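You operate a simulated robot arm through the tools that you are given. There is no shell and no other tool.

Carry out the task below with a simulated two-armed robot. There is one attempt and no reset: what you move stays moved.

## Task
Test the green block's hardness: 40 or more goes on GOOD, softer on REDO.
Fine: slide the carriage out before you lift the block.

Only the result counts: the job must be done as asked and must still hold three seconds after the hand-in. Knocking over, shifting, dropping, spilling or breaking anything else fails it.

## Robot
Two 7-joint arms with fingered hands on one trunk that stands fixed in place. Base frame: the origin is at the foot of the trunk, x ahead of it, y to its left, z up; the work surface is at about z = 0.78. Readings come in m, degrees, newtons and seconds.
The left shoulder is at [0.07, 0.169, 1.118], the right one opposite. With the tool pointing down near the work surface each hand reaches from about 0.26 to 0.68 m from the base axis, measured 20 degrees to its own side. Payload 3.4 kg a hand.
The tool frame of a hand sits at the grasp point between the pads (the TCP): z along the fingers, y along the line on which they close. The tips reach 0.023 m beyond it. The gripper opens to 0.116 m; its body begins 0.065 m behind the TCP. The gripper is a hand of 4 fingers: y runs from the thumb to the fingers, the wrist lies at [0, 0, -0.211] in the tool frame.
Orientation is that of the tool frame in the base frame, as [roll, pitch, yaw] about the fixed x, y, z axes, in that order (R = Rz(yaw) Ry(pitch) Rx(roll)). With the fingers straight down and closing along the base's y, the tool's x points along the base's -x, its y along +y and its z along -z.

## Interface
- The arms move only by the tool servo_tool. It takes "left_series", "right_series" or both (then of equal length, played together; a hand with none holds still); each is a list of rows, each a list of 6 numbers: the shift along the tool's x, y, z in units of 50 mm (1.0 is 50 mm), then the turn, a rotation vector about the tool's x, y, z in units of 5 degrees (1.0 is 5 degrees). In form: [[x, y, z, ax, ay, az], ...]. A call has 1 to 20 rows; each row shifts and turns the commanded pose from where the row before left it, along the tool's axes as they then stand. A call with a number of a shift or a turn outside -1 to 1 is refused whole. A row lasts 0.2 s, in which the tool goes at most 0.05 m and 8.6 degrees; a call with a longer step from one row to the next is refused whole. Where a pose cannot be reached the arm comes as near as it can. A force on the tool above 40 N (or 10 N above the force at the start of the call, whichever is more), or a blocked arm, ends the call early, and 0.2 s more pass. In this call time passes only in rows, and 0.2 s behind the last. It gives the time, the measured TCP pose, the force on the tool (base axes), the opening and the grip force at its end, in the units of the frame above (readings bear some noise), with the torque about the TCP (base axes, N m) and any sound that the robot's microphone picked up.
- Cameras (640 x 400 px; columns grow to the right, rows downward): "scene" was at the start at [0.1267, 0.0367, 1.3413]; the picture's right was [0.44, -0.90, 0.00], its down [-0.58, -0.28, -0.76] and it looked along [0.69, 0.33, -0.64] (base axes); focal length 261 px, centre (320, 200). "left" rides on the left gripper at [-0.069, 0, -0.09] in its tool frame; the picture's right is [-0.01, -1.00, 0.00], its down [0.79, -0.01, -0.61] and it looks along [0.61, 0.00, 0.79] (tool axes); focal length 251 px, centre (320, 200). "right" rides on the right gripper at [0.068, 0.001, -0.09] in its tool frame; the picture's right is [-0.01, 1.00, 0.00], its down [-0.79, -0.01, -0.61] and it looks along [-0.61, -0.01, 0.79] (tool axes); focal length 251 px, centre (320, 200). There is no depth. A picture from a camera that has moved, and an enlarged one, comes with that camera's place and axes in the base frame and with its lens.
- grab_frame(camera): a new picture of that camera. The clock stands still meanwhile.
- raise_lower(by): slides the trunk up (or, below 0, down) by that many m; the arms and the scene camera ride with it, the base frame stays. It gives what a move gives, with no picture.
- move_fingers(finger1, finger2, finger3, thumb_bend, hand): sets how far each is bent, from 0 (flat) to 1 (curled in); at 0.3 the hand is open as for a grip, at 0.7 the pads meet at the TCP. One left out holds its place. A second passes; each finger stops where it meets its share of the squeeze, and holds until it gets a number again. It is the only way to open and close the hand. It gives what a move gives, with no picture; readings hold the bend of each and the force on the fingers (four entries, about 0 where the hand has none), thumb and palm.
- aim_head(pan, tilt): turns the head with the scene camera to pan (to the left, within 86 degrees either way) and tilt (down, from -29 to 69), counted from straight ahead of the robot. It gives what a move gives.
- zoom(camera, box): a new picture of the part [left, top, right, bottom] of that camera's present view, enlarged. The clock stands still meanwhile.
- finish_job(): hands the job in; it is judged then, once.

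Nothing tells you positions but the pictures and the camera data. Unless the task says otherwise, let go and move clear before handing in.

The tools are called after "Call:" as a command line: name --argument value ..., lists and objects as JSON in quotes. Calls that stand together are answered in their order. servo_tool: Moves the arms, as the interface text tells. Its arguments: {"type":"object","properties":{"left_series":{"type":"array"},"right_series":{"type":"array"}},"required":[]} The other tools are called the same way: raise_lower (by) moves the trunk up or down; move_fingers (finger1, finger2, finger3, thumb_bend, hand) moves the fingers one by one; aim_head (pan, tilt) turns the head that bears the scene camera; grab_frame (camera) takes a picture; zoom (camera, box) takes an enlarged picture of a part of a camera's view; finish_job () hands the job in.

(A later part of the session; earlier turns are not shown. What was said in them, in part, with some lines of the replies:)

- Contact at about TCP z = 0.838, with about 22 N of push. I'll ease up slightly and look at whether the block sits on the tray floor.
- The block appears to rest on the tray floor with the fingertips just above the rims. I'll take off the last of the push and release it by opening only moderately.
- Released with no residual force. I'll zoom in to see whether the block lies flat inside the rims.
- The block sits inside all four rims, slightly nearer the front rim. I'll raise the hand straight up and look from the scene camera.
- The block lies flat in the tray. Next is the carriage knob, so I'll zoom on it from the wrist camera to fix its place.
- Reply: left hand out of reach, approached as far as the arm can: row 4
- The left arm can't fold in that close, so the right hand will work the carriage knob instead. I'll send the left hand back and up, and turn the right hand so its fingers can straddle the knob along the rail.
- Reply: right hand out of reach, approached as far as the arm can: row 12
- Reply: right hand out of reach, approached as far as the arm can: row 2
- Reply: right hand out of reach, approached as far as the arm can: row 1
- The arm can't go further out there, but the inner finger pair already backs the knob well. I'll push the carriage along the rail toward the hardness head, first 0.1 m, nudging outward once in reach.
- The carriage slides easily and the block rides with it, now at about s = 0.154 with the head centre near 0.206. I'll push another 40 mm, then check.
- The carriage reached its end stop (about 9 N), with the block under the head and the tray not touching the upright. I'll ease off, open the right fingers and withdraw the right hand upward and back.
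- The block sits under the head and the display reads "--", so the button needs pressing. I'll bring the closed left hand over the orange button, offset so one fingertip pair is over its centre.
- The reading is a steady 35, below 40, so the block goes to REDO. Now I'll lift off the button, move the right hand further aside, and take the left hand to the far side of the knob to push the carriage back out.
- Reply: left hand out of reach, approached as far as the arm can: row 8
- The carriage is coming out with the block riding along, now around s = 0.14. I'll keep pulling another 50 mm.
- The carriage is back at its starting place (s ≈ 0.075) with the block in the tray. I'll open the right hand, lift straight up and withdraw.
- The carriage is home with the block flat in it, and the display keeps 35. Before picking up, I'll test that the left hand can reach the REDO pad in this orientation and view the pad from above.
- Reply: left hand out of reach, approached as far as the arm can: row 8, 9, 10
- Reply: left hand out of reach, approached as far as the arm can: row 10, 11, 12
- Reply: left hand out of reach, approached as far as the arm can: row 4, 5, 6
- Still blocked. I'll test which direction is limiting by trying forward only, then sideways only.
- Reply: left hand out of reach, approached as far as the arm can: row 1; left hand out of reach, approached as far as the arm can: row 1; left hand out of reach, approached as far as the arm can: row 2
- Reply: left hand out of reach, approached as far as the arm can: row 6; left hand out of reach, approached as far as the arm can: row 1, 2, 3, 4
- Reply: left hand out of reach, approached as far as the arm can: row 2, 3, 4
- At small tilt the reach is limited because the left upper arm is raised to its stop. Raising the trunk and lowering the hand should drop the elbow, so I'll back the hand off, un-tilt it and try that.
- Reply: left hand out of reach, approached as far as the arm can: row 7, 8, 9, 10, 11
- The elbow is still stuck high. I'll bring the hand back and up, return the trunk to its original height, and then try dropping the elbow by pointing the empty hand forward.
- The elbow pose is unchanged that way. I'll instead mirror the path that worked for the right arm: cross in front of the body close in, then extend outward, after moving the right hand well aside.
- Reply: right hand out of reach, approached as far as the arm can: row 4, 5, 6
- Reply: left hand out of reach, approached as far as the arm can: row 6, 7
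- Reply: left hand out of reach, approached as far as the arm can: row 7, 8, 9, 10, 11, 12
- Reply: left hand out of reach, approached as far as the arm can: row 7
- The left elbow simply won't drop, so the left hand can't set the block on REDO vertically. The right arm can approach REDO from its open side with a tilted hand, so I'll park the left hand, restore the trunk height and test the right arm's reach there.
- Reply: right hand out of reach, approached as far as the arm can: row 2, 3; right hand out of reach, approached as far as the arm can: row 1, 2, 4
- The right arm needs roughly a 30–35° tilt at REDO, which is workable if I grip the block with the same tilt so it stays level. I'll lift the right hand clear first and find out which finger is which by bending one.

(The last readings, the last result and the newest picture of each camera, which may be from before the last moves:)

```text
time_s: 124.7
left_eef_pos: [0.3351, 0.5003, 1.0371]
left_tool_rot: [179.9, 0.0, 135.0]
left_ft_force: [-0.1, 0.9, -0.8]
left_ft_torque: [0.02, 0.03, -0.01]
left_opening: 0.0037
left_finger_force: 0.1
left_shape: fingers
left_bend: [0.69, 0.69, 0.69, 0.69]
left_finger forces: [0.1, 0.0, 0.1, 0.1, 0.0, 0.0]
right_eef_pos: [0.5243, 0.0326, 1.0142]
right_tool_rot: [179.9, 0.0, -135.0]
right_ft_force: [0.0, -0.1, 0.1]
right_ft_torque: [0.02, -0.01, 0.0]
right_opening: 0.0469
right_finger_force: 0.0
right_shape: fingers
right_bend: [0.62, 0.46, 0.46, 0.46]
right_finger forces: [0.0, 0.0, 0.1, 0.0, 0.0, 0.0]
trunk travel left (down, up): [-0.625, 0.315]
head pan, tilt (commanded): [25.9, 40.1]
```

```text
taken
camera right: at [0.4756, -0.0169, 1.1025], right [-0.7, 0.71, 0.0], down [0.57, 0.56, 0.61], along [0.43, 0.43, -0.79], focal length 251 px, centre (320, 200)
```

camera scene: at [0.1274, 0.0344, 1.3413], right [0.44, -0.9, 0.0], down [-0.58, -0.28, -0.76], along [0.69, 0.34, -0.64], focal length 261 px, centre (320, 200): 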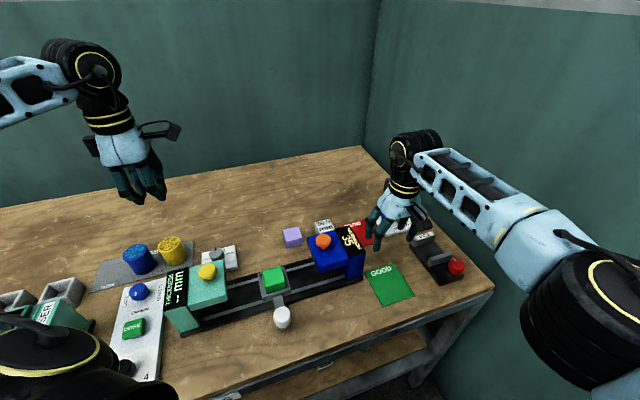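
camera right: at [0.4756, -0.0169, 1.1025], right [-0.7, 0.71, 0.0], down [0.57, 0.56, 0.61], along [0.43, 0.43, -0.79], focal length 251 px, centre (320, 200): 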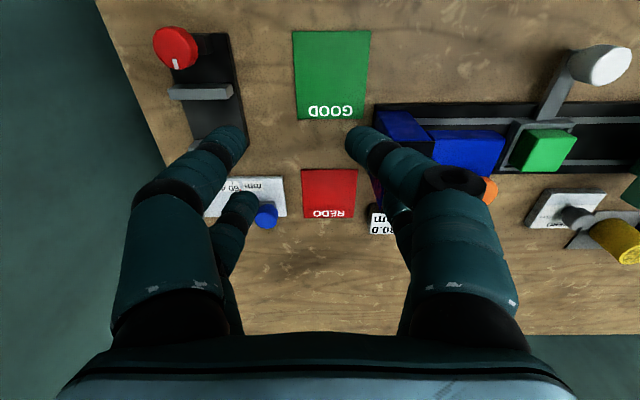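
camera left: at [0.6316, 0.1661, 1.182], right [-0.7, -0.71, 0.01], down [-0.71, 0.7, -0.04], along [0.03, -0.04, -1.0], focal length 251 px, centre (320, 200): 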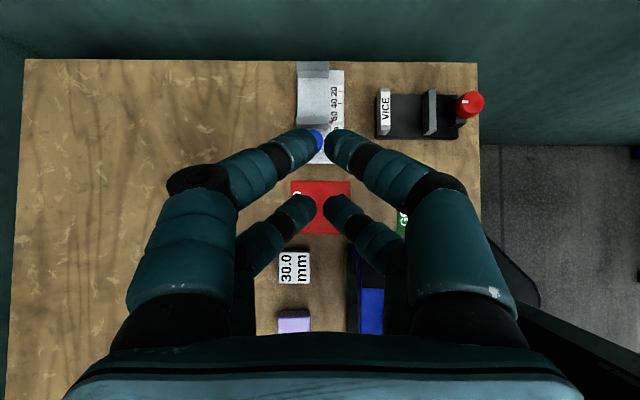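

Finger1 of the right hand is on the camera side, which becomes the lower side when tilted. I'll check the thumb the same way, then tilt 35° and move over the tray.

Call:
move_fingers --hand "right" --finger1 0.46 --thumb_bend 0.62

Call:
grab_frame --camera "right"

Call:
move_fingers --hand "right" --finger1 0.44 --finger2 0.4 --finger3 0.4 --thumb_bend 0.44

Call:
servo_tool --right_series '[[0, 0, 0, 0, -1, 0], [0, 0, 0, 0, -1, 0], [0, 0, 0, 0, -1, 0], [0, 0, 0, 0, -1, 0], [0, 0, 0, 0, -1, 0], [0, 0, 0, 0, -1, 0], [0, 0, 0, 0, -1, 0], [-0.195, 0.764, 0.137, 0, 0, 0], [-0.195, 0.764, 0.137, 0, 0, 0], [-0.195, 0.764, 0.137, 0, 0, 0], [-0.195, 0.764, 0.137, 0, 0, 0], [-0.195, 0.764, 0.137, 0, 0, 0], [-0.195, 0.764, 0.137, 0, 0, 0], [-0.195, 0.764, 0.137, 0, 0, 0]]'

Call:
grab_frame --camera "right"

Call:
grab_frame --camera "scene"

```text
time_s: 125.7
left_eef_pos: [0.3369, 0.5013, 1.0376]
left_tool_rot: [179.9, -0.2, 135.0]
left_ft_force: [-0.5, -0.3, 0.7]
left_ft_torque: [0.03, 0.02, 0.01]
left_opening: 0.0035
left_finger_force: 0.1
left_shape: fingers
left_bend: [0.69, 0.69, 0.69, 0.69]
left_finger forces: [0.0, 0.0, 0.0, 0.0, 0.1, 0.0]
right_eef_pos: [0.5235, 0.0328, 1.0145]
right_tool_rot: [179.9, 0.0, -134.9]
right_ft_force: [0.2, -0.4, -0.3]
right_ft_torque: [0.02, -0.01, 0.05]
right_opening: 0.0465
right_finger_force: 0.1
right_shape: fingers
right_bend: [0.46, 0.46, 0.46, 0.62]
right_finger forces: [0.0, 0.0, 0.1, 0.0, 0.0, 0.0]
trunk travel left (down, up): [-0.625, 0.315]
head pan, tilt (commanded): [25.9, 40.1]
```

```text
taken
camera right: at [0.4756, -0.0168, 1.1026], right [-0.7, 0.71, 0.0], down [0.57, 0.56, 0.61], along [0.43, 0.43, -0.79], focal length 251 px, centre (320, 200)
```

right: 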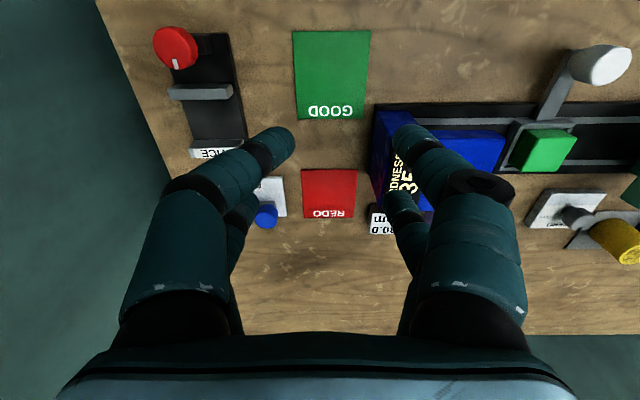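

```text
time_s: 126.7
left_eef_pos: [0.3366, 0.5009, 1.0381]
left_tool_rot: [-179.9, 0.0, 135.1]
left_ft_force: [0.7, -0.3, 0.0]
left_ft_torque: [-0.03, 0.02, 0.0]
left_opening: 0.0035
left_finger_force: 0.2
left_shape: fingers
left_bend: [0.69, 0.69, 0.69, 0.69]
left_finger forces: [0.1, 0.0, 0.0, 0.0, 0.1, 0.0]
right_eef_pos: [0.5242, 0.0318, 1.0144]
right_tool_rot: [180.0, 0.0, -134.9]
right_ft_force: [-0.9, 0.2, 0.3]
right_ft_torque: [-0.01, 0.0, 0.02]
right_opening: 0.0752
right_finger_force: 0.2
right_shape: fingers
right_bend: [0.44, 0.4, 0.4, 0.44]
right_finger forces: [0.0, 0.0, 0.0, 0.0, 0.0, 0.0]
trunk travel left (down, up): [-0.625, 0.315]
head pan, tilt (commanded): [25.9, 40.1]
```

```text
time_s: 129.7
left_eef_pos: [0.3357, 0.5015, 1.038]
left_tool_rot: [-179.9, 0.2, 134.9]
left_ft_force: [0.2, 1.3, 0.3]
left_ft_torque: [-0.01, -0.04, 0.02]
left_opening: 0.0036
left_finger_force: 0.1
left_shape: fingers
left_bend: [0.69, 0.69, 0.69, 0.69]
left_finger forces: [0.0, 0.0, 0.0, 0.1, 0.1, 0.0]
right_eef_pos: [0.3946, 0.2826, 1.0149]
right_tool_rot: [-179.8, 34.9, -134.9]
right_ft_force: [-0.4, -0.3, -0.1]
right_ft_torque: [-0.02, -0.02, 0.01]
right_opening: 0.0757
right_finger_force: 0.0
right_shape: fingers
right_bend: [0.44, 0.4, 0.4, 0.44]
right_finger forces: [0.0, 0.1, 0.0, 0.0, 0.0, 0.1]
trunk travel left (down, up): [-0.625, 0.315]
head pan, tilt (commanded): [25.9, 40.1]
```

```text
taken
camera right: at [0.3179, 0.2058, 1.0476], right [-0.7, 0.71, 0.0], down [0.22, 0.21, 0.95], along [0.68, 0.67, -0.3], focal length 251 px, centre (320, 200)
```

right: 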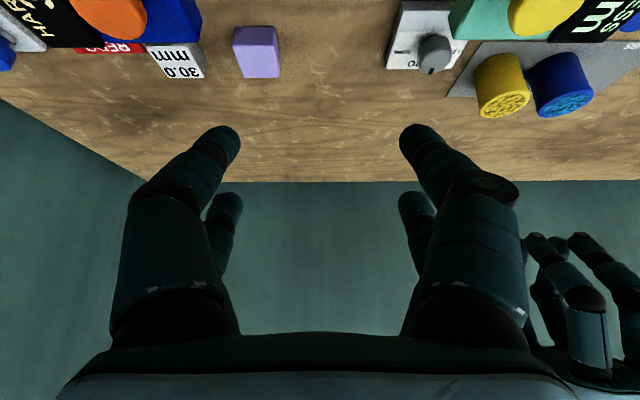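

```text
taken
camera scene: at [0.1256, 0.0385, 1.3413], right [0.44, -0.9, 0.0], down [-0.58, -0.28, -0.76], along [0.69, 0.33, -0.64], focal length 261 px, centre (320, 200)
```

scene: 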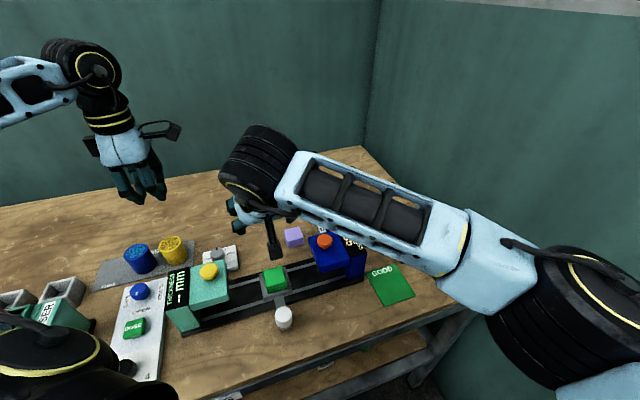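

The thumb pairs with finger1 on the camera side, and the right hand is over the tray at 35° without reach trouble. I'll lower it toward the block, stopping well above to check alignment.

Call:
servo_tool --right_series '[[0.33, 0.03, 0.471, 0, 0, 0], [0.33, 0.03, 0.471, 0, 0, 0], [0.33, 0, 0.471, 0, 0, 0], [0.33, 0, 0.471, 0, 0, 0]]'

Call:
grab_frame --camera "right"

Call:
zoom --camera "scene" --box '[210, 190, 350, 330]'

```text
time_s: 130.7
left_eef_pos: [0.3366, 0.5019, 1.038]
left_tool_rot: [-180.0, -0.1, 135.0]
left_ft_force: [0.1, -0.1, -0.3]
left_ft_torque: [0.02, -0.01, -0.01]
left_opening: 0.0036
left_finger_force: 0.1
left_shape: fingers
left_bend: [0.69, 0.69, 0.69, 0.69]
left_finger forces: [0.0, 0.1, 0.1, 0.0, 0.0, 0.0]
right_eef_pos: [0.3933, 0.2835, 0.8983]
right_tool_rot: [180.0, 35.0, -134.9]
right_ft_force: [-0.9, -1.2, -0.4]
right_ft_torque: [-0.04, 0.03, 0.0]
right_opening: 0.0755
right_finger_force: 0.1
right_shape: fingers
right_bend: [0.44, 0.4, 0.4, 0.44]
right_finger forces: [0.0, 0.0, 0.1, 0.1, 0.0, 0.0]
trunk travel left (down, up): [-0.625, 0.315]
head pan, tilt (commanded): [25.9, 40.1]
```

```text
taken
camera right: at [0.3166, 0.2067, 0.9313], right [-0.7, 0.71, 0.01], down [0.22, 0.21, 0.95], along [0.68, 0.67, -0.3], focal length 251 px, centre (320, 200)
```

right: 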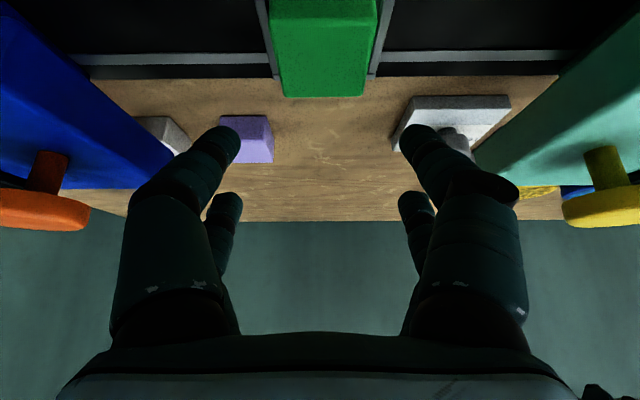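

```text
2.86 times, centred on (280, 260) of scene
camera zoom: at [0.1268, 0.037, 1.3413], right [0.44, -0.9, 0.0], down [-0.58, -0.28, -0.76], along [0.69, 0.33, -0.64], focal length 745 px, centre (434, 29)
```

zoom: 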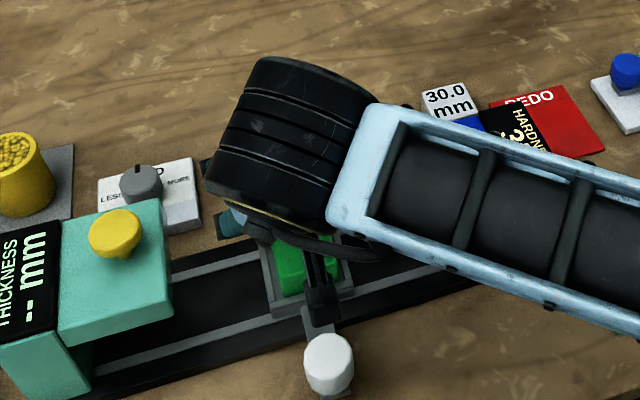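

The block shows up well: it is 11 mm behind the hand axis as wanted and 2 mm off sideways. I'll correct that and go down another 35 mm.

Call:
servo_tool --right_series '[[0.2, 0.02, 0.287, 0, 0, 0], [0.2, 0.02, 0.287, 0, 0, 0]]'

Call:
grab_frame --camera "right"

Call:
zoom --camera "scene" --box '[240, 230, 330, 340]'

```text
time_s: 131.3
left_eef_pos: [0.3363, 0.5006, 1.0383]
left_tool_rot: [180.0, 0.1, 135.1]
left_ft_force: [0.1, 0.0, -0.6]
left_ft_torque: [0.01, 0.01, -0.02]
left_opening: 0.0035
left_finger_force: 0.0
left_shape: fingers
left_bend: [0.69, 0.69, 0.69, 0.69]
left_finger forces: [0.0, 0.1, 0.1, 0.0, 0.0, 0.0]
right_eef_pos: [0.3925, 0.2864, 0.8648]
right_tool_rot: [180.0, 35.0, -135.0]
right_ft_force: [-0.7, 0.3, 0.0]
right_ft_torque: [0.01, 0.02, 0.02]
right_opening: 0.0757
right_finger_force: 0.0
right_shape: fingers
right_bend: [0.44, 0.4, 0.4, 0.44]
right_finger forces: [0.1, 0.0, 0.0, 0.0, 0.0, 0.0]
trunk travel left (down, up): [-0.625, 0.315]
head pan, tilt (commanded): [25.9, 40.1]
```

```text
taken
camera right: at [0.3149, 0.2081, 0.8963], right [-0.7, 0.71, 0.01], down [0.22, 0.21, 0.95], along [0.68, 0.67, -0.3], focal length 251 px, centre (320, 200)
```

right: 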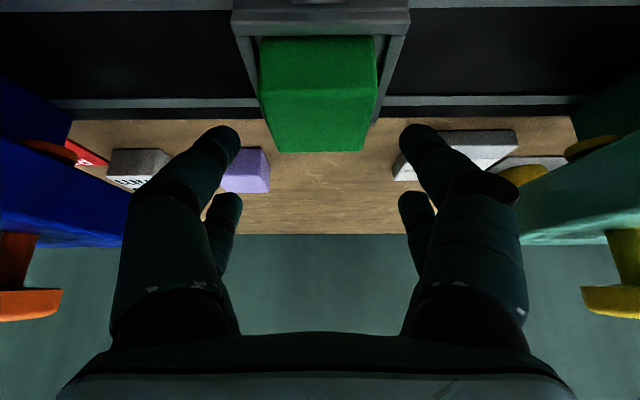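

```text
3.64 times, centred on (285, 285) of scene
camera zoom: at [0.1267, 0.0369, 1.3413], right [0.44, -0.9, 0.0], down [-0.58, -0.28, -0.76], along [0.69, 0.33, -0.64], focal length 949 px, centre (447, -109)
```

zoom: 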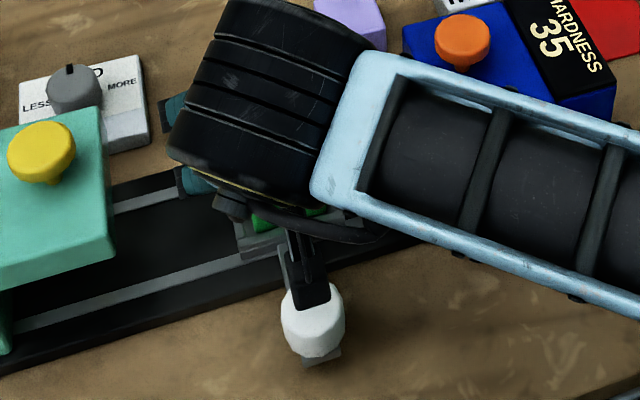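

The camera stalk sits above the knob with about 4 cm to spare now and will keep roughly 2 cm. I'll zoom in on the block to check alignment before the last 20 mm.

Call:
zoom --camera "right" --box '[200, 0, 440, 180]'

Call:
zoom --camera "scene" --box '[255, 260, 315, 320]'

```text
2.22 times, centred on (320, 90) of right
camera zoom: at [0.3149, 0.2081, 0.8963], right [-0.7, 0.71, 0.01], down [0.22, 0.21, 0.95], along [0.68, 0.67, -0.3], focal length 559 px, centre (320, 444)
```

zoom: 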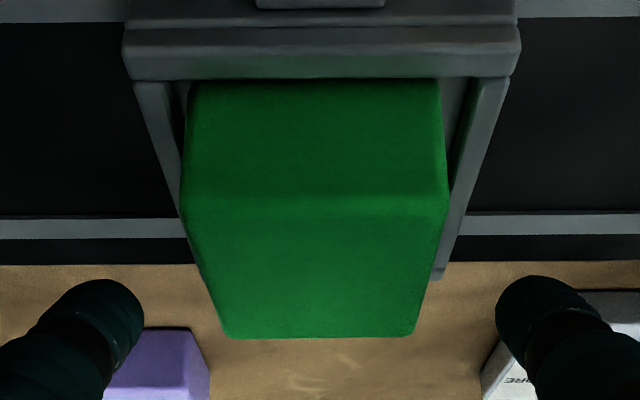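

```text
6.67 times, centred on (285, 290) of scene
camera zoom: at [0.1267, 0.0369, 1.3413], right [0.44, -0.9, 0.0], down [-0.58, -0.28, -0.76], along [0.69, 0.33, -0.64], focal length 1739 px, centre (553, -400)
```

zoom: 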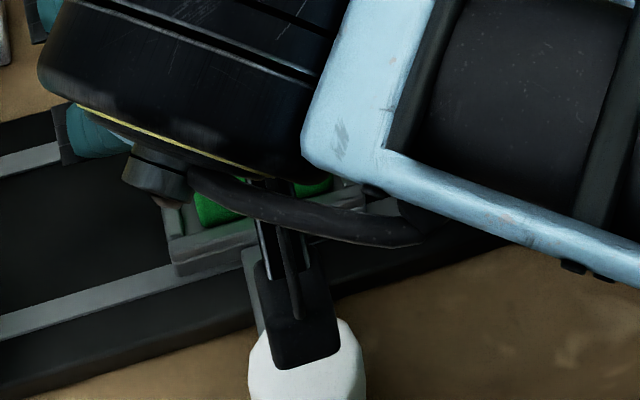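

The block is centred between the fingers within a millimetre. I'll go down the last 16 mm, watching for contact.

Call:
servo_tool --right_series '[[0.09, 0, 0.128, 0, 0, 0], [0.09, 0, 0.128, 0, 0, 0]]'

Call:
zoom --camera "right" --box '[200, 20, 440, 200]'

Call:
zoom --camera "scene" --box '[255, 260, 315, 320]'

```text
time_s: 131.9
left_eef_pos: [0.3366, 0.501, 1.0369]
left_tool_rot: [-179.9, 0.1, 135.1]
left_ft_force: [-0.3, 0.2, 0.2]
left_ft_torque: [0.01, 0.0, 0.0]
left_opening: 0.0037
left_finger_force: 0.0
left_shape: fingers
left_bend: [0.69, 0.69, 0.69, 0.69]
left_finger forces: [0.0, 0.1, 0.0, 0.0, 0.0, 0.0]
right_eef_pos: [0.3916, 0.2837, 0.8478]
right_tool_rot: [179.9, 35.1, -135.0]
right_ft_force: [0.6, -1.4, 0.0]
right_ft_torque: [0.01, 0.0, -0.02]
right_opening: 0.0755
right_finger_force: 0.0
right_shape: fingers
right_bend: [0.44, 0.4, 0.4, 0.44]
right_finger forces: [0.0, 0.1, 0.1, 0.0, 0.0, 0.1]
trunk travel left (down, up): [-0.625, 0.315]
head pan, tilt (commanded): [25.9, 40.1]
```

```text
2.22 times, centred on (320, 110) of right
camera zoom: at [0.315, 0.2071, 0.8805], right [-0.7, 0.71, 0.01], down [0.22, 0.21, 0.95], along [0.68, 0.67, -0.3], focal length 559 px, centre (320, 400)
```

zoom: 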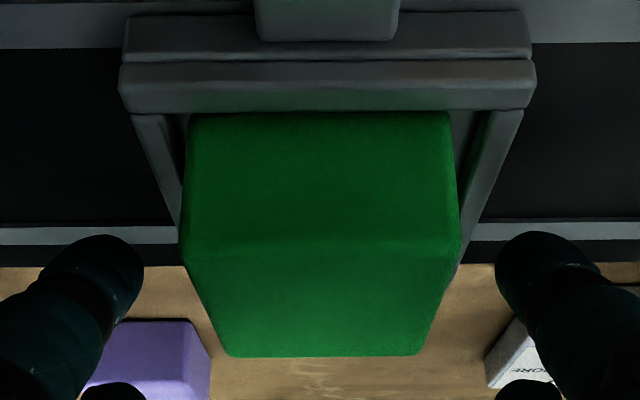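

```text
6.67 times, centred on (285, 290) of scene
camera zoom: at [0.1267, 0.0368, 1.3413], right [0.44, -0.9, 0.0], down [-0.58, -0.28, -0.76], along [0.69, 0.33, -0.64], focal length 1739 px, centre (553, -400)
```

zoom: 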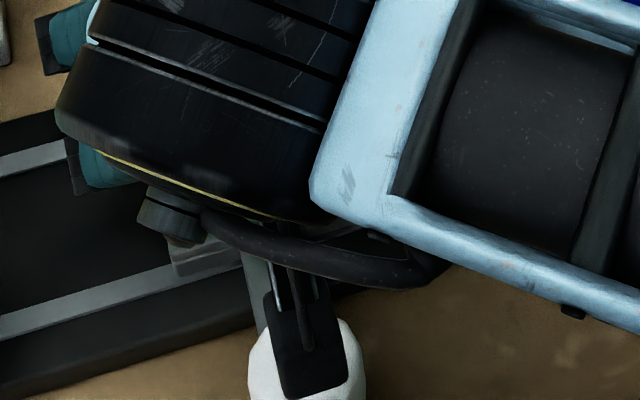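

The lower finger pair is level with the block's middle. I'll close only finger1 and the thumb on it.

Call:
move_fingers --hand "right" --finger1 0.65 --thumb_bend 0.65

Call:
zoom --camera "right" --box '[200, 20, 440, 200]'

```text
time_s: 132.9
left_eef_pos: [0.3354, 0.5007, 1.0377]
left_tool_rot: [179.9, 0.0, 135.0]
left_ft_force: [0.3, 0.2, 0.0]
left_ft_torque: [0.02, -0.02, 0.01]
left_opening: 0.0036
left_finger_force: 0.1
left_shape: fingers
left_bend: [0.69, 0.69, 0.69, 0.69]
left_finger forces: [0.0, 0.0, 0.1, 0.0, 0.1, 0.0]
right_eef_pos: [0.3915, 0.2844, 0.8482]
right_tool_rot: [179.9, 34.9, -135.0]
right_ft_force: [0.2, 0.5, -0.2]
right_ft_torque: [0.0, -0.03, 0.0]
right_opening: 0.0421
right_finger_force: 8.5
right_shape: fingers
right_bend: [0.54, 0.4, 0.4, 0.58]
right_finger forces: [8.2, 0.1, 0.0, 0.1, 8.2, 0.1]
trunk travel left (down, up): [-0.625, 0.315]
head pan, tilt (commanded): [25.9, 40.1]
```

```text
2.22 times, centred on (320, 110) of right
camera zoom: at [0.315, 0.2071, 0.8806], right [-0.7, 0.71, 0.01], down [0.22, 0.21, 0.95], along [0.68, 0.67, -0.3], focal length 559 px, centre (320, 400)
```

zoom: 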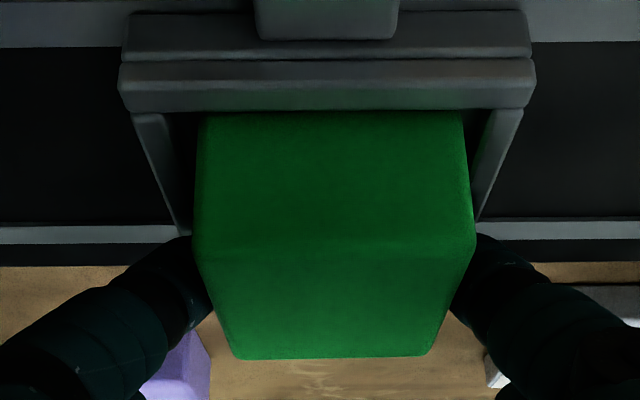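

Both fingers hold at about 8 N. I'll lift 20 mm slowly and check that the block stays level.

Call:
servo_tool --right_series '[[-0.06, 0, -0.082, 0, 0, 0], [-0.08, 0, -0.123, 0, 0, 0], [-0.09, 0, -0.123, 0, 0, 0]]'

Call:
zoom --camera "right" --box '[200, 20, 440, 200]'

Call:
zoom --camera "scene" --box '[220, 220, 340, 320]'

```text
time_s: 133.7
left_eef_pos: [0.337, 0.5007, 1.0371]
left_tool_rot: [-180.0, 0.1, 135.0]
left_ft_force: [1.0, 0.6, 0.0]
left_ft_torque: [0.0, 0.0, -0.02]
left_opening: 0.0038
left_finger_force: 0.1
left_shape: fingers
left_bend: [0.69, 0.69, 0.69, 0.69]
left_finger forces: [0.0, 0.0, 0.0, 0.1, 0.0, 0.1]
right_eef_pos: [0.391, 0.2829, 0.8689]
right_tool_rot: [180.0, 35.0, -135.0]
right_ft_force: [0.1, -0.2, 0.0]
right_ft_torque: [0.0, -0.02, 0.03]
right_opening: 0.042
right_finger_force: 8.2
right_shape: fingers
right_bend: [0.54, 0.4, 0.4, 0.58]
right_finger forces: [8.2, 0.0, 0.1, 0.0, 8.2, 0.1]
trunk travel left (down, up): [-0.625, 0.315]
head pan, tilt (commanded): [25.9, 40.1]
```

```text
2.22 times, centred on (320, 110) of right
camera zoom: at [0.3147, 0.2072, 0.9012], right [-0.7, 0.71, 0.01], down [0.22, 0.21, 0.95], along [0.68, 0.67, -0.3], focal length 559 px, centre (320, 400)
```

zoom: 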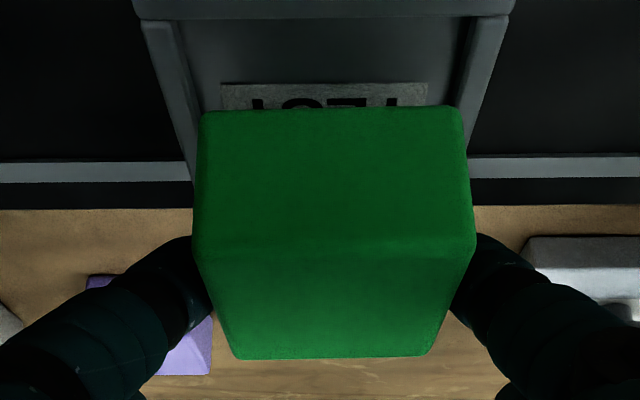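

```text
4.00 times, centred on (280, 270) of scene
camera zoom: at [0.1266, 0.0368, 1.3413], right [0.44, -0.9, 0.0], down [-0.58, -0.28, -0.76], along [0.69, 0.33, -0.64], focal length 1044 px, centre (480, -80)
```

zoom: 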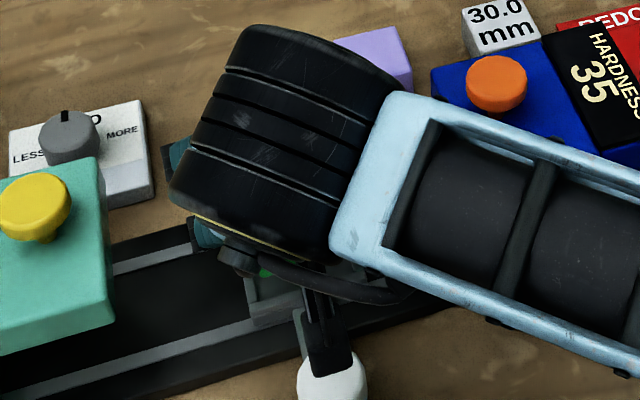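

The block is held level and hasn't moved in the grip. I'll raise it well clear, lift the left hand a bit too, and carry the block over toward REDO.

Call:
servo_tool --right_series '[[-0.3, 0, -0.43, 0, 0, 0], [-0.38, 0, -0.545, 0, 0, 0], [-0.38, 0, -0.545, 0, 0, 0], [-0.38, 0, -0.545, 0, 0, 0], [-0.38, 0, -0.545, 0, 0, 0]]' --left_series '[[0, 0, -0.4, 0, 0, 0], [0, 0, -0.4, 0, 0, 0], [0, 0, -0.4, 0, 0, 0], [0, 0, -0.4, 0, 0, 0], [0, 0, -0.4, 0, 0, 0]]'

Call:
servo_tool --right_series '[[-0.123, -0.528, 0.086, 0, 0, 0], [-0.123, -0.528, 0.086, 0, 0, 0], [-0.123, -0.528, 0.086, 0, 0, 0], [-0.123, -0.528, 0.086, 0, 0, 0], [-0.123, -0.528, 0.086, 0, 0, 0], [-0.123, -0.528, 0.086, 0, 0, 0], [-0.123, -0.528, 0.086, 0, 0, 0], [-0.123, -0.528, 0.086, 0, 0, 0], [-0.123, -0.528, 0.086, 0, 0, 0], [-0.123, -0.528, 0.086, 0, 0, 0]]'

Call:
grab_frame --camera "right"

Call:
grab_frame --camera "scene"

```text
time_s: 134.9
left_eef_pos: [0.3352, 0.5008, 1.1392]
left_tool_rot: [180.0, -0.1, 134.9]
left_ft_force: [-0.5, -0.3, 0.2]
left_ft_torque: [0.0, 0.0, 0.04]
left_opening: 0.0037
left_finger_force: 0.1
left_shape: fingers
left_bend: [0.69, 0.69, 0.69, 0.69]
left_finger forces: [0.0, 0.0, 0.1, 0.0, 0.0, 0.0]
right_eef_pos: [0.3904, 0.2838, 1.0281]
right_tool_rot: [-180.0, 34.9, -135.1]
right_ft_force: [-0.1, 0.8, 0.5]
right_ft_torque: [-0.01, -0.01, 0.03]
right_opening: 0.0418
right_finger_force: 8.3
right_shape: fingers
right_bend: [0.54, 0.4, 0.4, 0.58]
right_finger forces: [8.2, 0.0, 0.0, 0.0, 8.2, 0.0]
trunk travel left (down, up): [-0.625, 0.315]
head pan, tilt (commanded): [25.9, 40.1]
```

```text
time_s: 137.1
left_eef_pos: [0.337, 0.5015, 1.1381]
left_tool_rot: [-179.9, -0.1, 135.0]
left_ft_force: [-0.6, -0.5, -0.3]
left_ft_torque: [-0.01, -0.04, -0.01]
left_opening: 0.0039
left_finger_force: 0.1
left_shape: fingers
left_bend: [0.69, 0.69, 0.69, 0.69]
left_finger forces: [0.1, 0.0, 0.0, 0.0, 0.0, 0.0]
right_eef_pos: [0.6312, 0.15, 1.0271]
right_tool_rot: [-179.9, 35.0, -135.0]
right_ft_force: [0.5, -0.4, -1.1]
right_ft_torque: [-0.02, -0.01, 0.0]
right_opening: 0.0419
right_finger_force: 7.9
right_shape: fingers
right_bend: [0.54, 0.4, 0.4, 0.58]
right_finger forces: [8.2, 0.0, 0.0, 0.0, 8.2, 0.0]
trunk travel left (down, up): [-0.625, 0.315]
head pan, tilt (commanded): [25.9, 40.1]
```

```text
taken
camera right: at [0.5548, 0.0736, 1.0601], right [-0.7, 0.71, 0.01], down [0.22, 0.21, 0.95], along [0.68, 0.67, -0.3], focal length 251 px, centre (320, 200)
```

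right: 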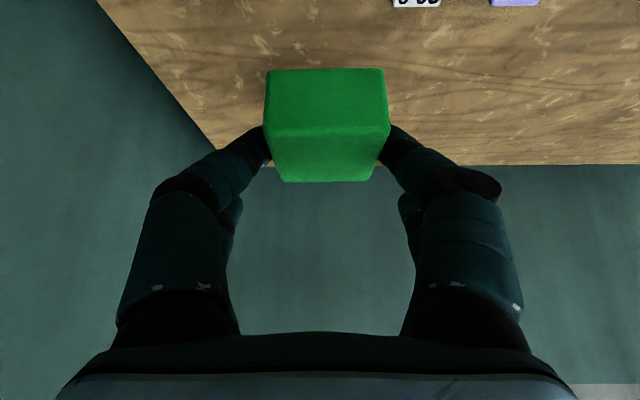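

```text
taken
camera scene: at [0.127, 0.0368, 1.3412], right [0.44, -0.9, 0.0], down [-0.58, -0.28, -0.76], along [0.69, 0.33, -0.64], focal length 261 px, centre (320, 200)
```

scene: 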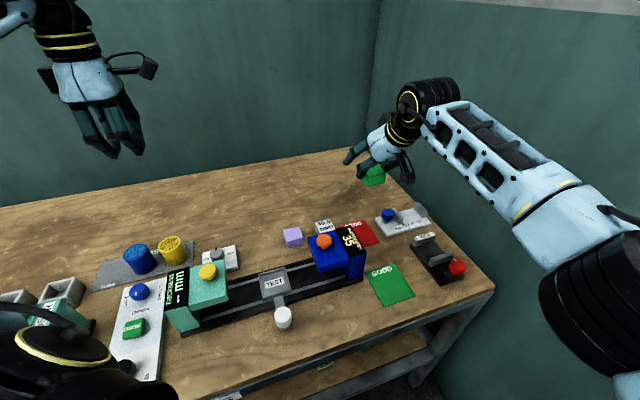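

The block is over REDO, still level. Lowering the trunk 0.1 m will give the right arm more reach at pad height, so I'll do that now while the block is well above everything.

Call:
raise_lower --by -0.1

Call:
grab_frame --camera "right"

Call:
grab_frame --camera "scene"

```text
time_s: 138.4
left_eef_pos: [0.3367, 0.5022, 1.0375]
left_tool_rot: [179.9, 0.0, 135.0]
left_ft_force: [-0.4, -0.1, 0.4]
left_ft_torque: [0.01, 0.02, 0.01]
left_opening: 0.0037
left_finger_force: 0.0
left_shape: fingers
left_bend: [0.69, 0.69, 0.69, 0.69]
left_finger forces: [0.0, 0.0, 0.0, 0.0, 0.1, 0.1]
right_eef_pos: [0.6314, 0.1506, 0.9276]
right_tool_rot: [180.0, 34.9, -135.0]
right_ft_force: [0.2, 0.9, -0.8]
right_ft_torque: [0.0, 0.0, 0.01]
right_opening: 0.0421
right_finger_force: 8.6
right_shape: fingers
right_bend: [0.54, 0.4, 0.4, 0.58]
right_finger forces: [8.3, 0.0, 0.1, 0.0, 8.2, 0.0]
trunk travel left (down, up): [-0.525, 0.415]
head pan, tilt (commanded): [25.9, 40.1]
```

```text
taken
camera right: at [0.554, 0.0737, 0.9606], right [-0.7, 0.71, 0.01], down [0.22, 0.21, 0.95], along [0.68, 0.67, -0.3], focal length 251 px, centre (320, 200)
```

right: 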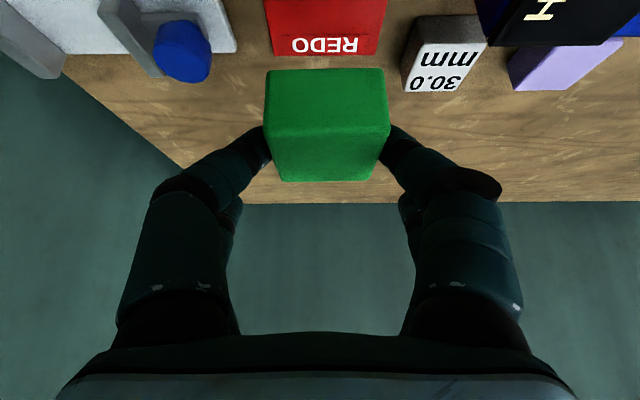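

```text
taken
camera scene: at [0.1265, 0.0366, 1.2413], right [0.44, -0.9, 0.0], down [-0.58, -0.28, -0.76], along [0.69, 0.33, -0.64], focal length 261 px, centre (320, 200)
```

scene: 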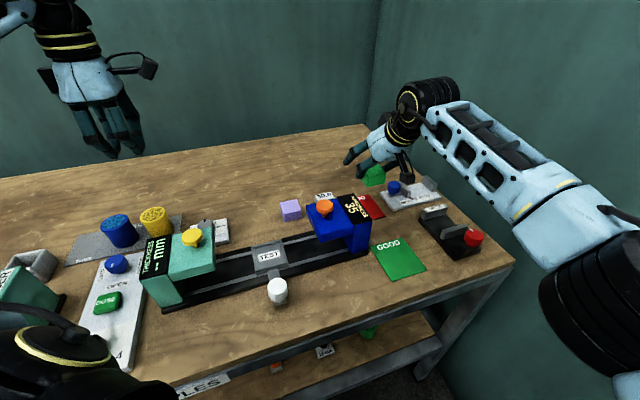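

REDO's far edge and label are visible just ahead, and the block lines up with the pad. I'll tuck in the two unused fingers for clearance from the ruler and the tester, then shift slightly and descend 60 mm.

Call:
move_fingers --hand "right" --finger2 0.54 --finger3 0.54

Call:
servo_tool --right_series '[[0.1, -0.08, 0.35, 0, 0, 0], [0.16, -0.08, 0.4, 0, 0, 0], [0.167, 0, 0.417, 0, 0, 0]]'

Call:
grab_frame --camera "right"

Call:
zoom --camera "scene" --box '[300, 130, 440, 260]'

```text
time_s: 139.4
left_eef_pos: [0.3361, 0.5007, 1.0381]
left_tool_rot: [-180.0, 0.0, 134.9]
left_ft_force: [-0.2, -0.6, 0.0]
left_ft_torque: [0.01, 0.0, -0.01]
left_opening: 0.0036
left_finger_force: 0.1
left_shape: fingers
left_bend: [0.69, 0.69, 0.69, 0.69]
left_finger forces: [0.0, 0.0, 0.0, 0.1, 0.0, 0.0]
right_eef_pos: [0.6304, 0.1507, 0.9282]
right_tool_rot: [-180.0, 35.0, -134.9]
right_ft_force: [-0.7, -0.3, -0.4]
right_ft_torque: [-0.01, 0.0, 0.01]
right_opening: 0.042
right_finger_force: 7.9
right_shape: fingers
right_bend: [0.54, 0.54, 0.54, 0.58]
right_finger forces: [8.3, 0.0, 0.0, 0.0, 8.3, 0.1]
trunk travel left (down, up): [-0.525, 0.415]
head pan, tilt (commanded): [25.9, 40.1]
```

```text
time_s: 140.2
left_eef_pos: [0.3363, 0.5025, 1.038]
left_tool_rot: [180.0, -0.1, 135.1]
left_ft_force: [0.9, 0.5, 0.7]
left_ft_torque: [-0.02, -0.02, -0.01]
left_opening: 0.0037
left_finger_force: 0.1
left_shape: fingers
left_bend: [0.69, 0.69, 0.69, 0.69]
left_finger forces: [0.0, 0.1, 0.0, 0.1, 0.0, 0.0]
right_eef_pos: [0.6481, 0.1575, 0.8681]
right_tool_rot: [-179.9, 35.0, -135.0]
right_ft_force: [-0.1, 1.0, 0.2]
right_ft_torque: [0.0, -0.03, 0.01]
right_opening: 0.0419
right_finger_force: 8.1
right_shape: fingers
right_bend: [0.54, 0.54, 0.54, 0.58]
right_finger forces: [8.2, 0.0, 0.0, 0.0, 8.2, 0.1]
trunk travel left (down, up): [-0.525, 0.415]
head pan, tilt (commanded): [25.9, 40.1]
```

```text
taken
camera right: at [0.5704, 0.0799, 0.8999], right [-0.7, 0.71, 0.0], down [0.22, 0.21, 0.95], along [0.68, 0.67, -0.3], focal length 251 px, centre (320, 200)
```

right: 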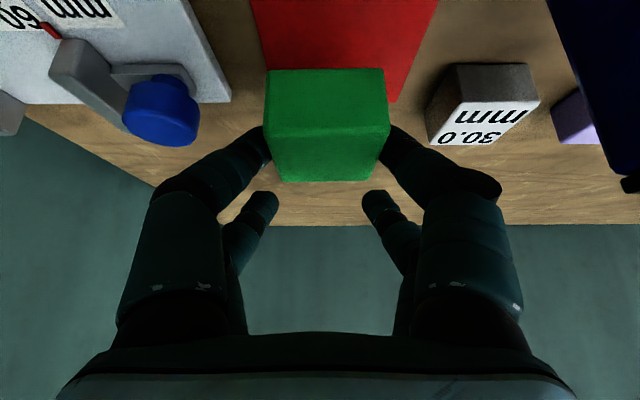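

```text
3.08 times, centred on (370, 195) of scene
camera zoom: at [0.1267, 0.0374, 1.2413], right [0.44, -0.9, 0.0], down [-0.58, -0.28, -0.76], along [0.69, 0.33, -0.64], focal length 803 px, centre (166, 215)
```

zoom: 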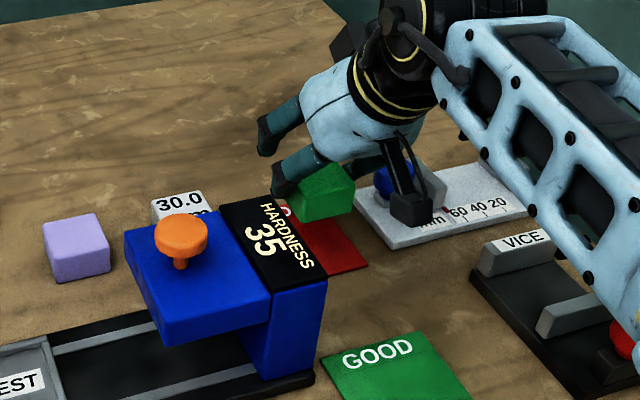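

The block is over the middle of REDO with about a centimetre of margin on each side, and the hand clears the ruler, the 30 mm block and the tester. I'll descend another 35 mm.

Call:
servo_tool --right_series '[[0.15, 0, 0.215, 0, 0, 0], [0.15, 0, 0.215, 0, 0, 0], [0.1, 0, 0.143, 0, 0, 0]]'

Call:
grab_frame --camera "right"

Call:
zoom --camera "scene" --box '[320, 160, 420, 250]'

```text
time_s: 141.0
left_eef_pos: [0.3354, 0.5028, 1.0367]
left_tool_rot: [180.0, 0.0, 135.0]
left_ft_force: [0.7, 0.6, -0.5]
left_ft_torque: [0.03, 0.02, -0.01]
left_opening: 0.0034
left_finger_force: 0.1
left_shape: fingers
left_bend: [0.69, 0.69, 0.69, 0.69]
left_finger forces: [0.0, 0.1, 0.0, 0.1, 0.0, 0.0]
right_eef_pos: [0.6465, 0.1571, 0.8326]
right_tool_rot: [-180.0, 35.1, -134.9]
right_ft_force: [-0.7, -1.2, 0.6]
right_ft_torque: [0.0, -0.05, 0.0]
right_opening: 0.0421
right_finger_force: 8.3
right_shape: fingers
right_bend: [0.54, 0.54, 0.54, 0.58]
right_finger forces: [8.2, 0.0, 0.1, 0.0, 8.2, 0.0]
trunk travel left (down, up): [-0.525, 0.415]
head pan, tilt (commanded): [25.9, 40.1]
```

```text
taken
camera right: at [0.5709, 0.0795, 0.8649], right [-0.7, 0.71, 0.01], down [0.22, 0.21, 0.95], along [0.68, 0.67, -0.3], focal length 251 px, centre (320, 200)
```

right: 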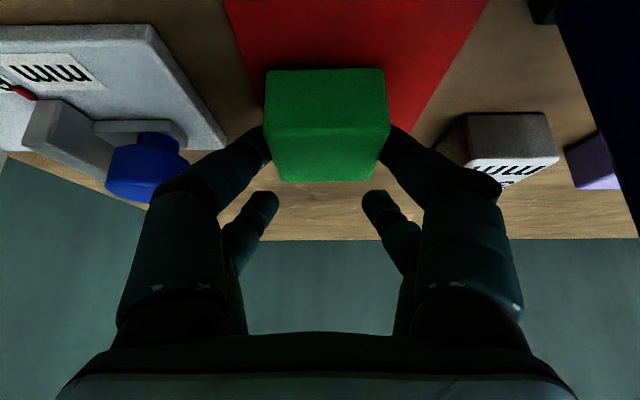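

```text
4.44 times, centred on (370, 205) of scene
camera zoom: at [0.1268, 0.0367, 1.2413], right [0.44, -0.9, 0.0], down [-0.58, -0.28, -0.76], along [0.69, 0.33, -0.64], focal length 1159 px, centre (98, 178)
```

zoom: 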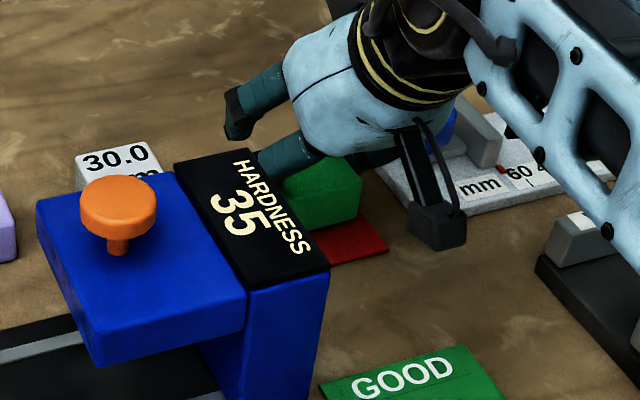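

Block bottom is about 9 mm above the pad. I'll lower in 2 mm steps and watch the force.

Call:
servo_tool --right_series '[[0.023, 0, 0.033, 0, 0, 0], [0.023, 0, 0.033, 0, 0, 0], [0.023, 0, 0.033, 0, 0, 0]]'

Call:
servo_tool --right_series '[[0.017, 0, 0.025, 0, 0, 0]]'

```text
time_s: 141.8
left_eef_pos: [0.3357, 0.501, 1.0375]
left_tool_rot: [179.9, 0.0, 135.1]
left_ft_force: [-0.7, 0.1, -0.6]
left_ft_torque: [0.03, 0.01, -0.03]
left_opening: 0.0038
left_finger_force: 0.0
left_shape: fingers
left_bend: [0.69, 0.69, 0.69, 0.69]
left_finger forces: [0.0, 0.1, 0.1, 0.1, 0.0, 0.0]
right_eef_pos: [0.6472, 0.1562, 0.8269]
right_tool_rot: [180.0, 35.1, -135.1]
right_ft_force: [0.5, -0.1, 0.3]
right_ft_torque: [0.02, -0.02, 0.0]
right_opening: 0.0422
right_finger_force: 8.1
right_shape: fingers
right_bend: [0.54, 0.54, 0.54, 0.58]
right_finger forces: [8.2, 0.0, 0.1, 0.0, 8.2, 0.0]
trunk travel left (down, up): [-0.525, 0.415]
head pan, tilt (commanded): [25.9, 40.1]
```

```text
time_s: 142.2
left_eef_pos: [0.336, 0.5018, 1.0386]
left_tool_rot: [-180.0, 0.1, 135.0]
left_ft_force: [0.5, -0.1, 0.4]
left_ft_torque: [-0.01, 0.01, 0.01]
left_opening: 0.0038
left_finger_force: 0.1
left_shape: fingers
left_bend: [0.69, 0.69, 0.69, 0.69]
left_finger forces: [0.0, 0.0, 0.1, 0.0, 0.0, 0.1]
right_eef_pos: [0.6471, 0.1557, 0.8258]
right_tool_rot: [-179.9, 35.1, -135.0]
right_ft_force: [0.7, 0.1, 4.7]
right_ft_torque: [0.09, 0.02, -0.03]
right_opening: 0.0418
right_finger_force: 8.9
right_shape: fingers
right_bend: [0.54, 0.54, 0.54, 0.58]
right_finger forces: [8.0, 0.1, 0.0, 0.0, 8.7, 0.0]
trunk travel left (down, up): [-0.525, 0.415]
head pan, tilt (commanded): [25.9, 40.1]
```

The block has touched the pad with about 5 N. I'll release by opening finger1 and the thumb modestly.

Call:
move_fingers --hand "right" --finger1 0.49 --thumb_bend 0.5

Call:
grab_frame --camera "right"

Call:
zoom --camera "scene" --box '[320, 160, 420, 250]'

```text
time_s: 143.2
left_eef_pos: [0.3359, 0.5016, 1.0374]
left_tool_rot: [-180.0, -0.1, 135.0]
left_ft_force: [0.2, 0.1, 0.4]
left_ft_torque: [-0.02, 0.0, -0.01]
left_opening: 0.004
left_finger_force: 0.1
left_shape: fingers
left_bend: [0.69, 0.69, 0.69, 0.69]
left_finger forces: [0.0, 0.0, 0.1, 0.0, 0.0, 0.1]
right_eef_pos: [0.647, 0.1562, 0.8256]
right_tool_rot: [-179.9, 35.1, -135.0]
right_ft_force: [-0.3, -0.1, 0.3]
right_ft_torque: [0.03, -0.01, -0.03]
right_opening: 0.0591
right_finger_force: 0.1
right_shape: fingers
right_bend: [0.49, 0.54, 0.54, 0.5]
right_finger forces: [0.0, 0.0, 0.1, 0.0, 0.1, 0.1]
trunk travel left (down, up): [-0.525, 0.415]
head pan, tilt (commanded): [25.9, 40.1]
```

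```text
taken
camera right: at [0.5708, 0.0791, 0.8577], right [-0.7, 0.71, 0.0], down [0.22, 0.21, 0.95], along [0.68, 0.67, -0.3], focal length 251 px, centre (320, 200)
```

right: 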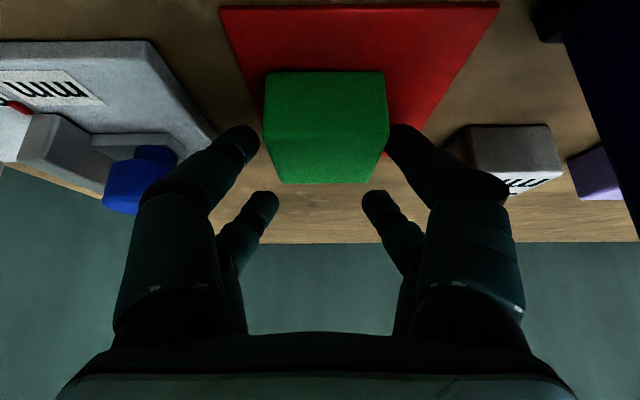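

```text
4.44 times, centred on (370, 205) of scene
camera zoom: at [0.1266, 0.0367, 1.2413], right [0.44, -0.9, 0.0], down [-0.58, -0.28, -0.76], along [0.69, 0.33, -0.64], focal length 1159 px, centre (98, 178)
```

zoom: 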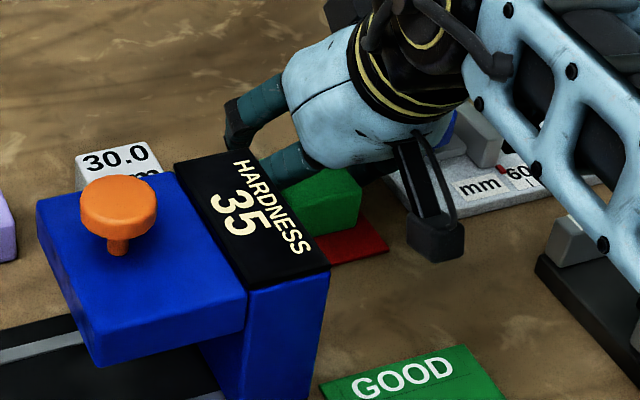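

The block sits on REDO and the fingers carry no load. I'll open finger1 a little more for clearance and lift straight up.

Call:
move_fingers --hand "right" --finger1 0.455 --thumb_bend 0.48

Call:
servo_tool --right_series '[[-0.06, 0, -0.082, 0, 0, 0], [-0.115, 0, -0.164, 0, 0, 0], [-0.17, 0, -0.246, 0, 0, 0], [-0.23, 0, -0.328, 0, 0, 0], [-0.28, 0, -0.41, 0, 0, 0], [-0.28, 0, -0.41, 0, 0, 0], [-0.28, 0, -0.41, 0, 0, 0]]'

Call:
grab_frame --camera "right"

Call:
zoom --camera "scene" --box '[320, 160, 420, 250]'

```text
time_s: 144.2
left_eef_pos: [0.3369, 0.5028, 1.0387]
left_tool_rot: [179.9, -0.1, 135.0]
left_ft_force: [-0.3, 0.4, 0.2]
left_ft_torque: [0.01, 0.04, 0.0]
left_opening: 0.0039
left_finger_force: 0.0
left_shape: fingers
left_bend: [0.69, 0.69, 0.69, 0.69]
left_finger forces: [0.0, 0.0, 0.0, 0.0, 0.1, 0.0]
right_eef_pos: [0.6469, 0.1553, 0.8257]
right_tool_rot: [-180.0, 35.1, -135.1]
right_ft_force: [0.2, -0.1, -0.1]
right_ft_torque: [-0.01, 0.0, 0.0]
right_opening: 0.0681
right_finger_force: 0.0
right_shape: fingers
right_bend: [0.45, 0.54, 0.54, 0.48]
right_finger forces: [0.0, 0.0, 0.1, 0.0, 0.1, 0.0]
trunk travel left (down, up): [-0.525, 0.415]
head pan, tilt (commanded): [25.9, 40.1]
```

```text
time_s: 145.8
left_eef_pos: [0.3349, 0.502, 1.0387]
left_tool_rot: [180.0, 0.2, 135.1]
left_ft_force: [0.1, -0.3, 0.9]
left_ft_torque: [0.0, -0.05, 0.02]
left_opening: 0.0036
left_finger_force: 0.2
left_shape: fingers
left_bend: [0.69, 0.69, 0.69, 0.69]
left_finger forces: [0.1, 0.0, 0.0, 0.0, 0.0, 0.0]
right_eef_pos: [0.6409, 0.1487, 0.9495]
right_tool_rot: [-179.9, 35.0, -135.0]
right_ft_force: [-0.6, -0.1, 0.1]
right_ft_torque: [0.0, 0.01, 0.03]
right_opening: 0.0682
right_finger_force: 0.1
right_shape: fingers
right_bend: [0.45, 0.54, 0.54, 0.48]
right_finger forces: [0.0, 0.0, 0.0, 0.0, 0.0, 0.0]
right hand out of reach, approached as far as the arm can: row 6
trunk travel left (down, up): [-0.525, 0.415]
head pan, tilt (commanded): [25.9, 40.1]
```

```text
taken
camera right: at [0.5641, 0.0729, 0.9821], right [-0.7, 0.71, 0.0], down [0.22, 0.21, 0.95], along [0.68, 0.67, -0.3], focal length 251 px, centre (320, 200)
```

right: 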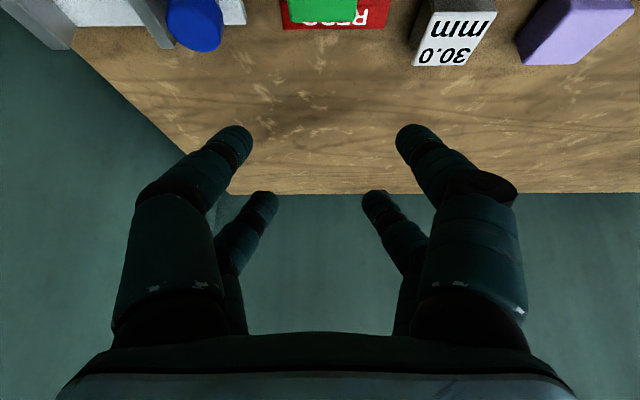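

```text
4.44 times, centred on (370, 205) of scene
camera zoom: at [0.1256, 0.0383, 1.2413], right [0.44, -0.9, 0.0], down [-0.58, -0.28, -0.76], along [0.69, 0.33, -0.64], focal length 1159 px, centre (98, 178)
```

zoom: 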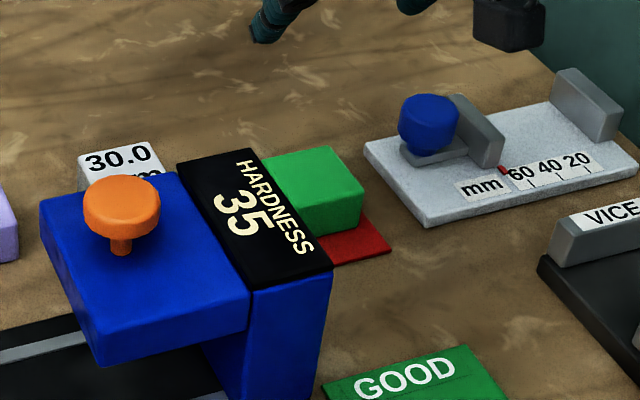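

The block stands flat on REDO. I'll withdraw the right hand toward the robot and take a final look at everything.

Call:
servo_tool --right_series '[[0.5, 0, -0.55, 0, 0, 0], [0.54, 0, -0.6, 0, 0, 0], [0.54, 0, -0.6, 0, 0, 0], [0.54, -0.3, -0.6, 0, 0, 0], [0.54, -0.3, -0.5, 0, 0, 0], [0.5, -0.4, -0.3, 0, 0, 0]]'

Call:
raise_lower --by 0.1

Call:
grab_frame --camera "scene"

Call:
zoom --camera "scene" --box '[290, 190, 440, 290]'

Call:
grab_frame --camera "right"

```text
time_s: 147.2
left_eef_pos: [0.336, 0.5014, 1.0389]
left_tool_rot: [179.8, -0.1, 135.0]
left_ft_force: [-0.1, 0.5, 0.3]
left_ft_torque: [0.02, 0.0, -0.04]
left_opening: 0.0039
left_finger_force: 0.1
left_shape: fingers
left_bend: [0.69, 0.69, 0.69, 0.69]
left_finger forces: [0.0, 0.0, 0.0, 0.0, 0.1, 0.0]
right_eef_pos: [0.5203, -0.0424, 0.9884]
right_tool_rot: [179.9, 35.1, -135.2]
right_ft_force: [-0.3, 0.2, 0.7]
right_ft_torque: [0.02, 0.03, 0.02]
right_opening: 0.068
right_finger_force: 0.0
right_shape: fingers
right_bend: [0.45, 0.54, 0.54, 0.48]
right_finger forces: [0.0, 0.0, 0.0, 0.0, 0.0, 0.0]
trunk travel left (down, up): [-0.525, 0.415]
head pan, tilt (commanded): [25.9, 40.1]
```

```text
time_s: 148.6
left_eef_pos: [0.3365, 0.5014, 1.1377]
left_tool_rot: [-180.0, 0.0, 135.0]
left_ft_force: [0.8, 0.4, -0.7]
left_ft_torque: [0.01, 0.0, -0.02]
left_opening: 0.0037
left_finger_force: 0.0
left_shape: fingers
left_bend: [0.69, 0.69, 0.69, 0.69]
left_finger forces: [0.1, 0.0, 0.1, 0.0, 0.0, 0.0]
right_eef_pos: [0.5215, -0.041, 1.0879]
right_tool_rot: [180.0, 35.0, -135.0]
right_ft_force: [-0.1, -0.7, 0.6]
right_ft_torque: [-0.02, -0.01, 0.01]
right_opening: 0.0682
right_finger_force: 0.2
right_shape: fingers
right_bend: [0.45, 0.54, 0.54, 0.48]
right_finger forces: [0.0, 0.0, 0.0, 0.0, 0.2, 0.0]
trunk travel left (down, up): [-0.625, 0.315]
head pan, tilt (commanded): [25.9, 40.1]
```

```text
taken
camera scene: at [0.1269, 0.0367, 1.3412], right [0.44, -0.9, 0.0], down [-0.58, -0.28, -0.76], along [0.69, 0.33, -0.64], focal length 261 px, centre (320, 200)
```

scene: 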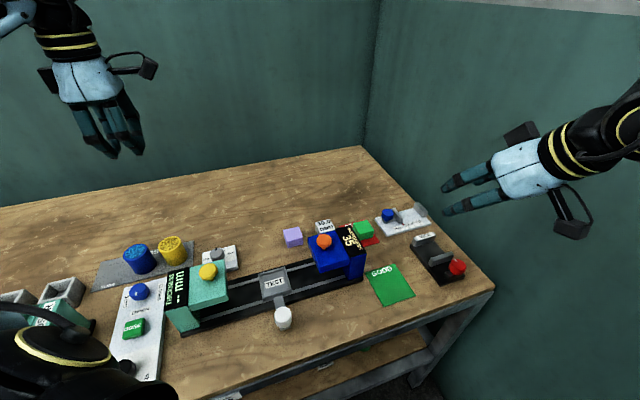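

```text
4.00 times, centred on (365, 240) of scene
camera zoom: at [0.1269, 0.0367, 1.3412], right [0.44, -0.9, 0.0], down [-0.58, -0.28, -0.76], along [0.69, 0.33, -0.64], focal length 1044 px, centre (140, 40)
```

zoom: 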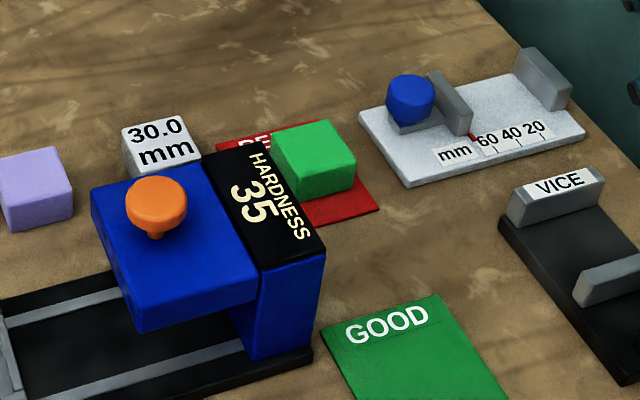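

```text
taken
camera right: at [0.4449, -0.1183, 1.1201], right [-0.7, 0.71, 0.01], down [0.22, 0.21, 0.95], along [0.68, 0.67, -0.3], focal length 251 px, centre (320, 200)
```

right: 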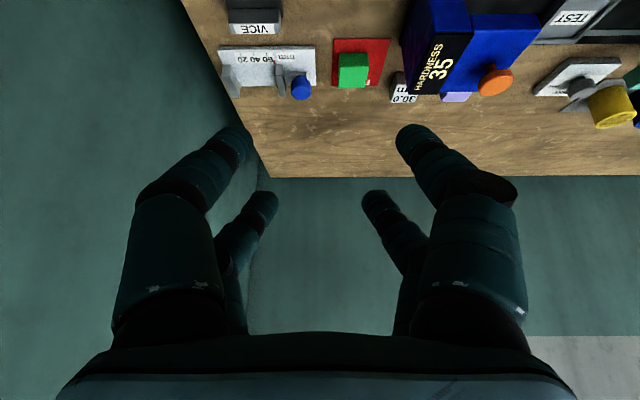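

The green block (hardness 35, softer than 40) rests flat inside the REDO pad. The carriage is slid out, both hands are clear, and everything else is where it was, so I'm handing in the job.

Call:
finish_job

```text
The job is handed in.
```

The green block measured 35 on the hardness tester, below 40, so I put it on REDO. It lies flat with all of it on the pad.

- **Carriage:** I slid it out to its starting place before lifting the block, as you asked.
- **Everything else:** nothing else on the bench appears to have moved, and both hands are clear.
- **Placing:** the left arm could not reach REDO with its hand upright, so the right hand picked the block from the tray and set it down.

I handed the job in, but the tool gave no verdict on the result.
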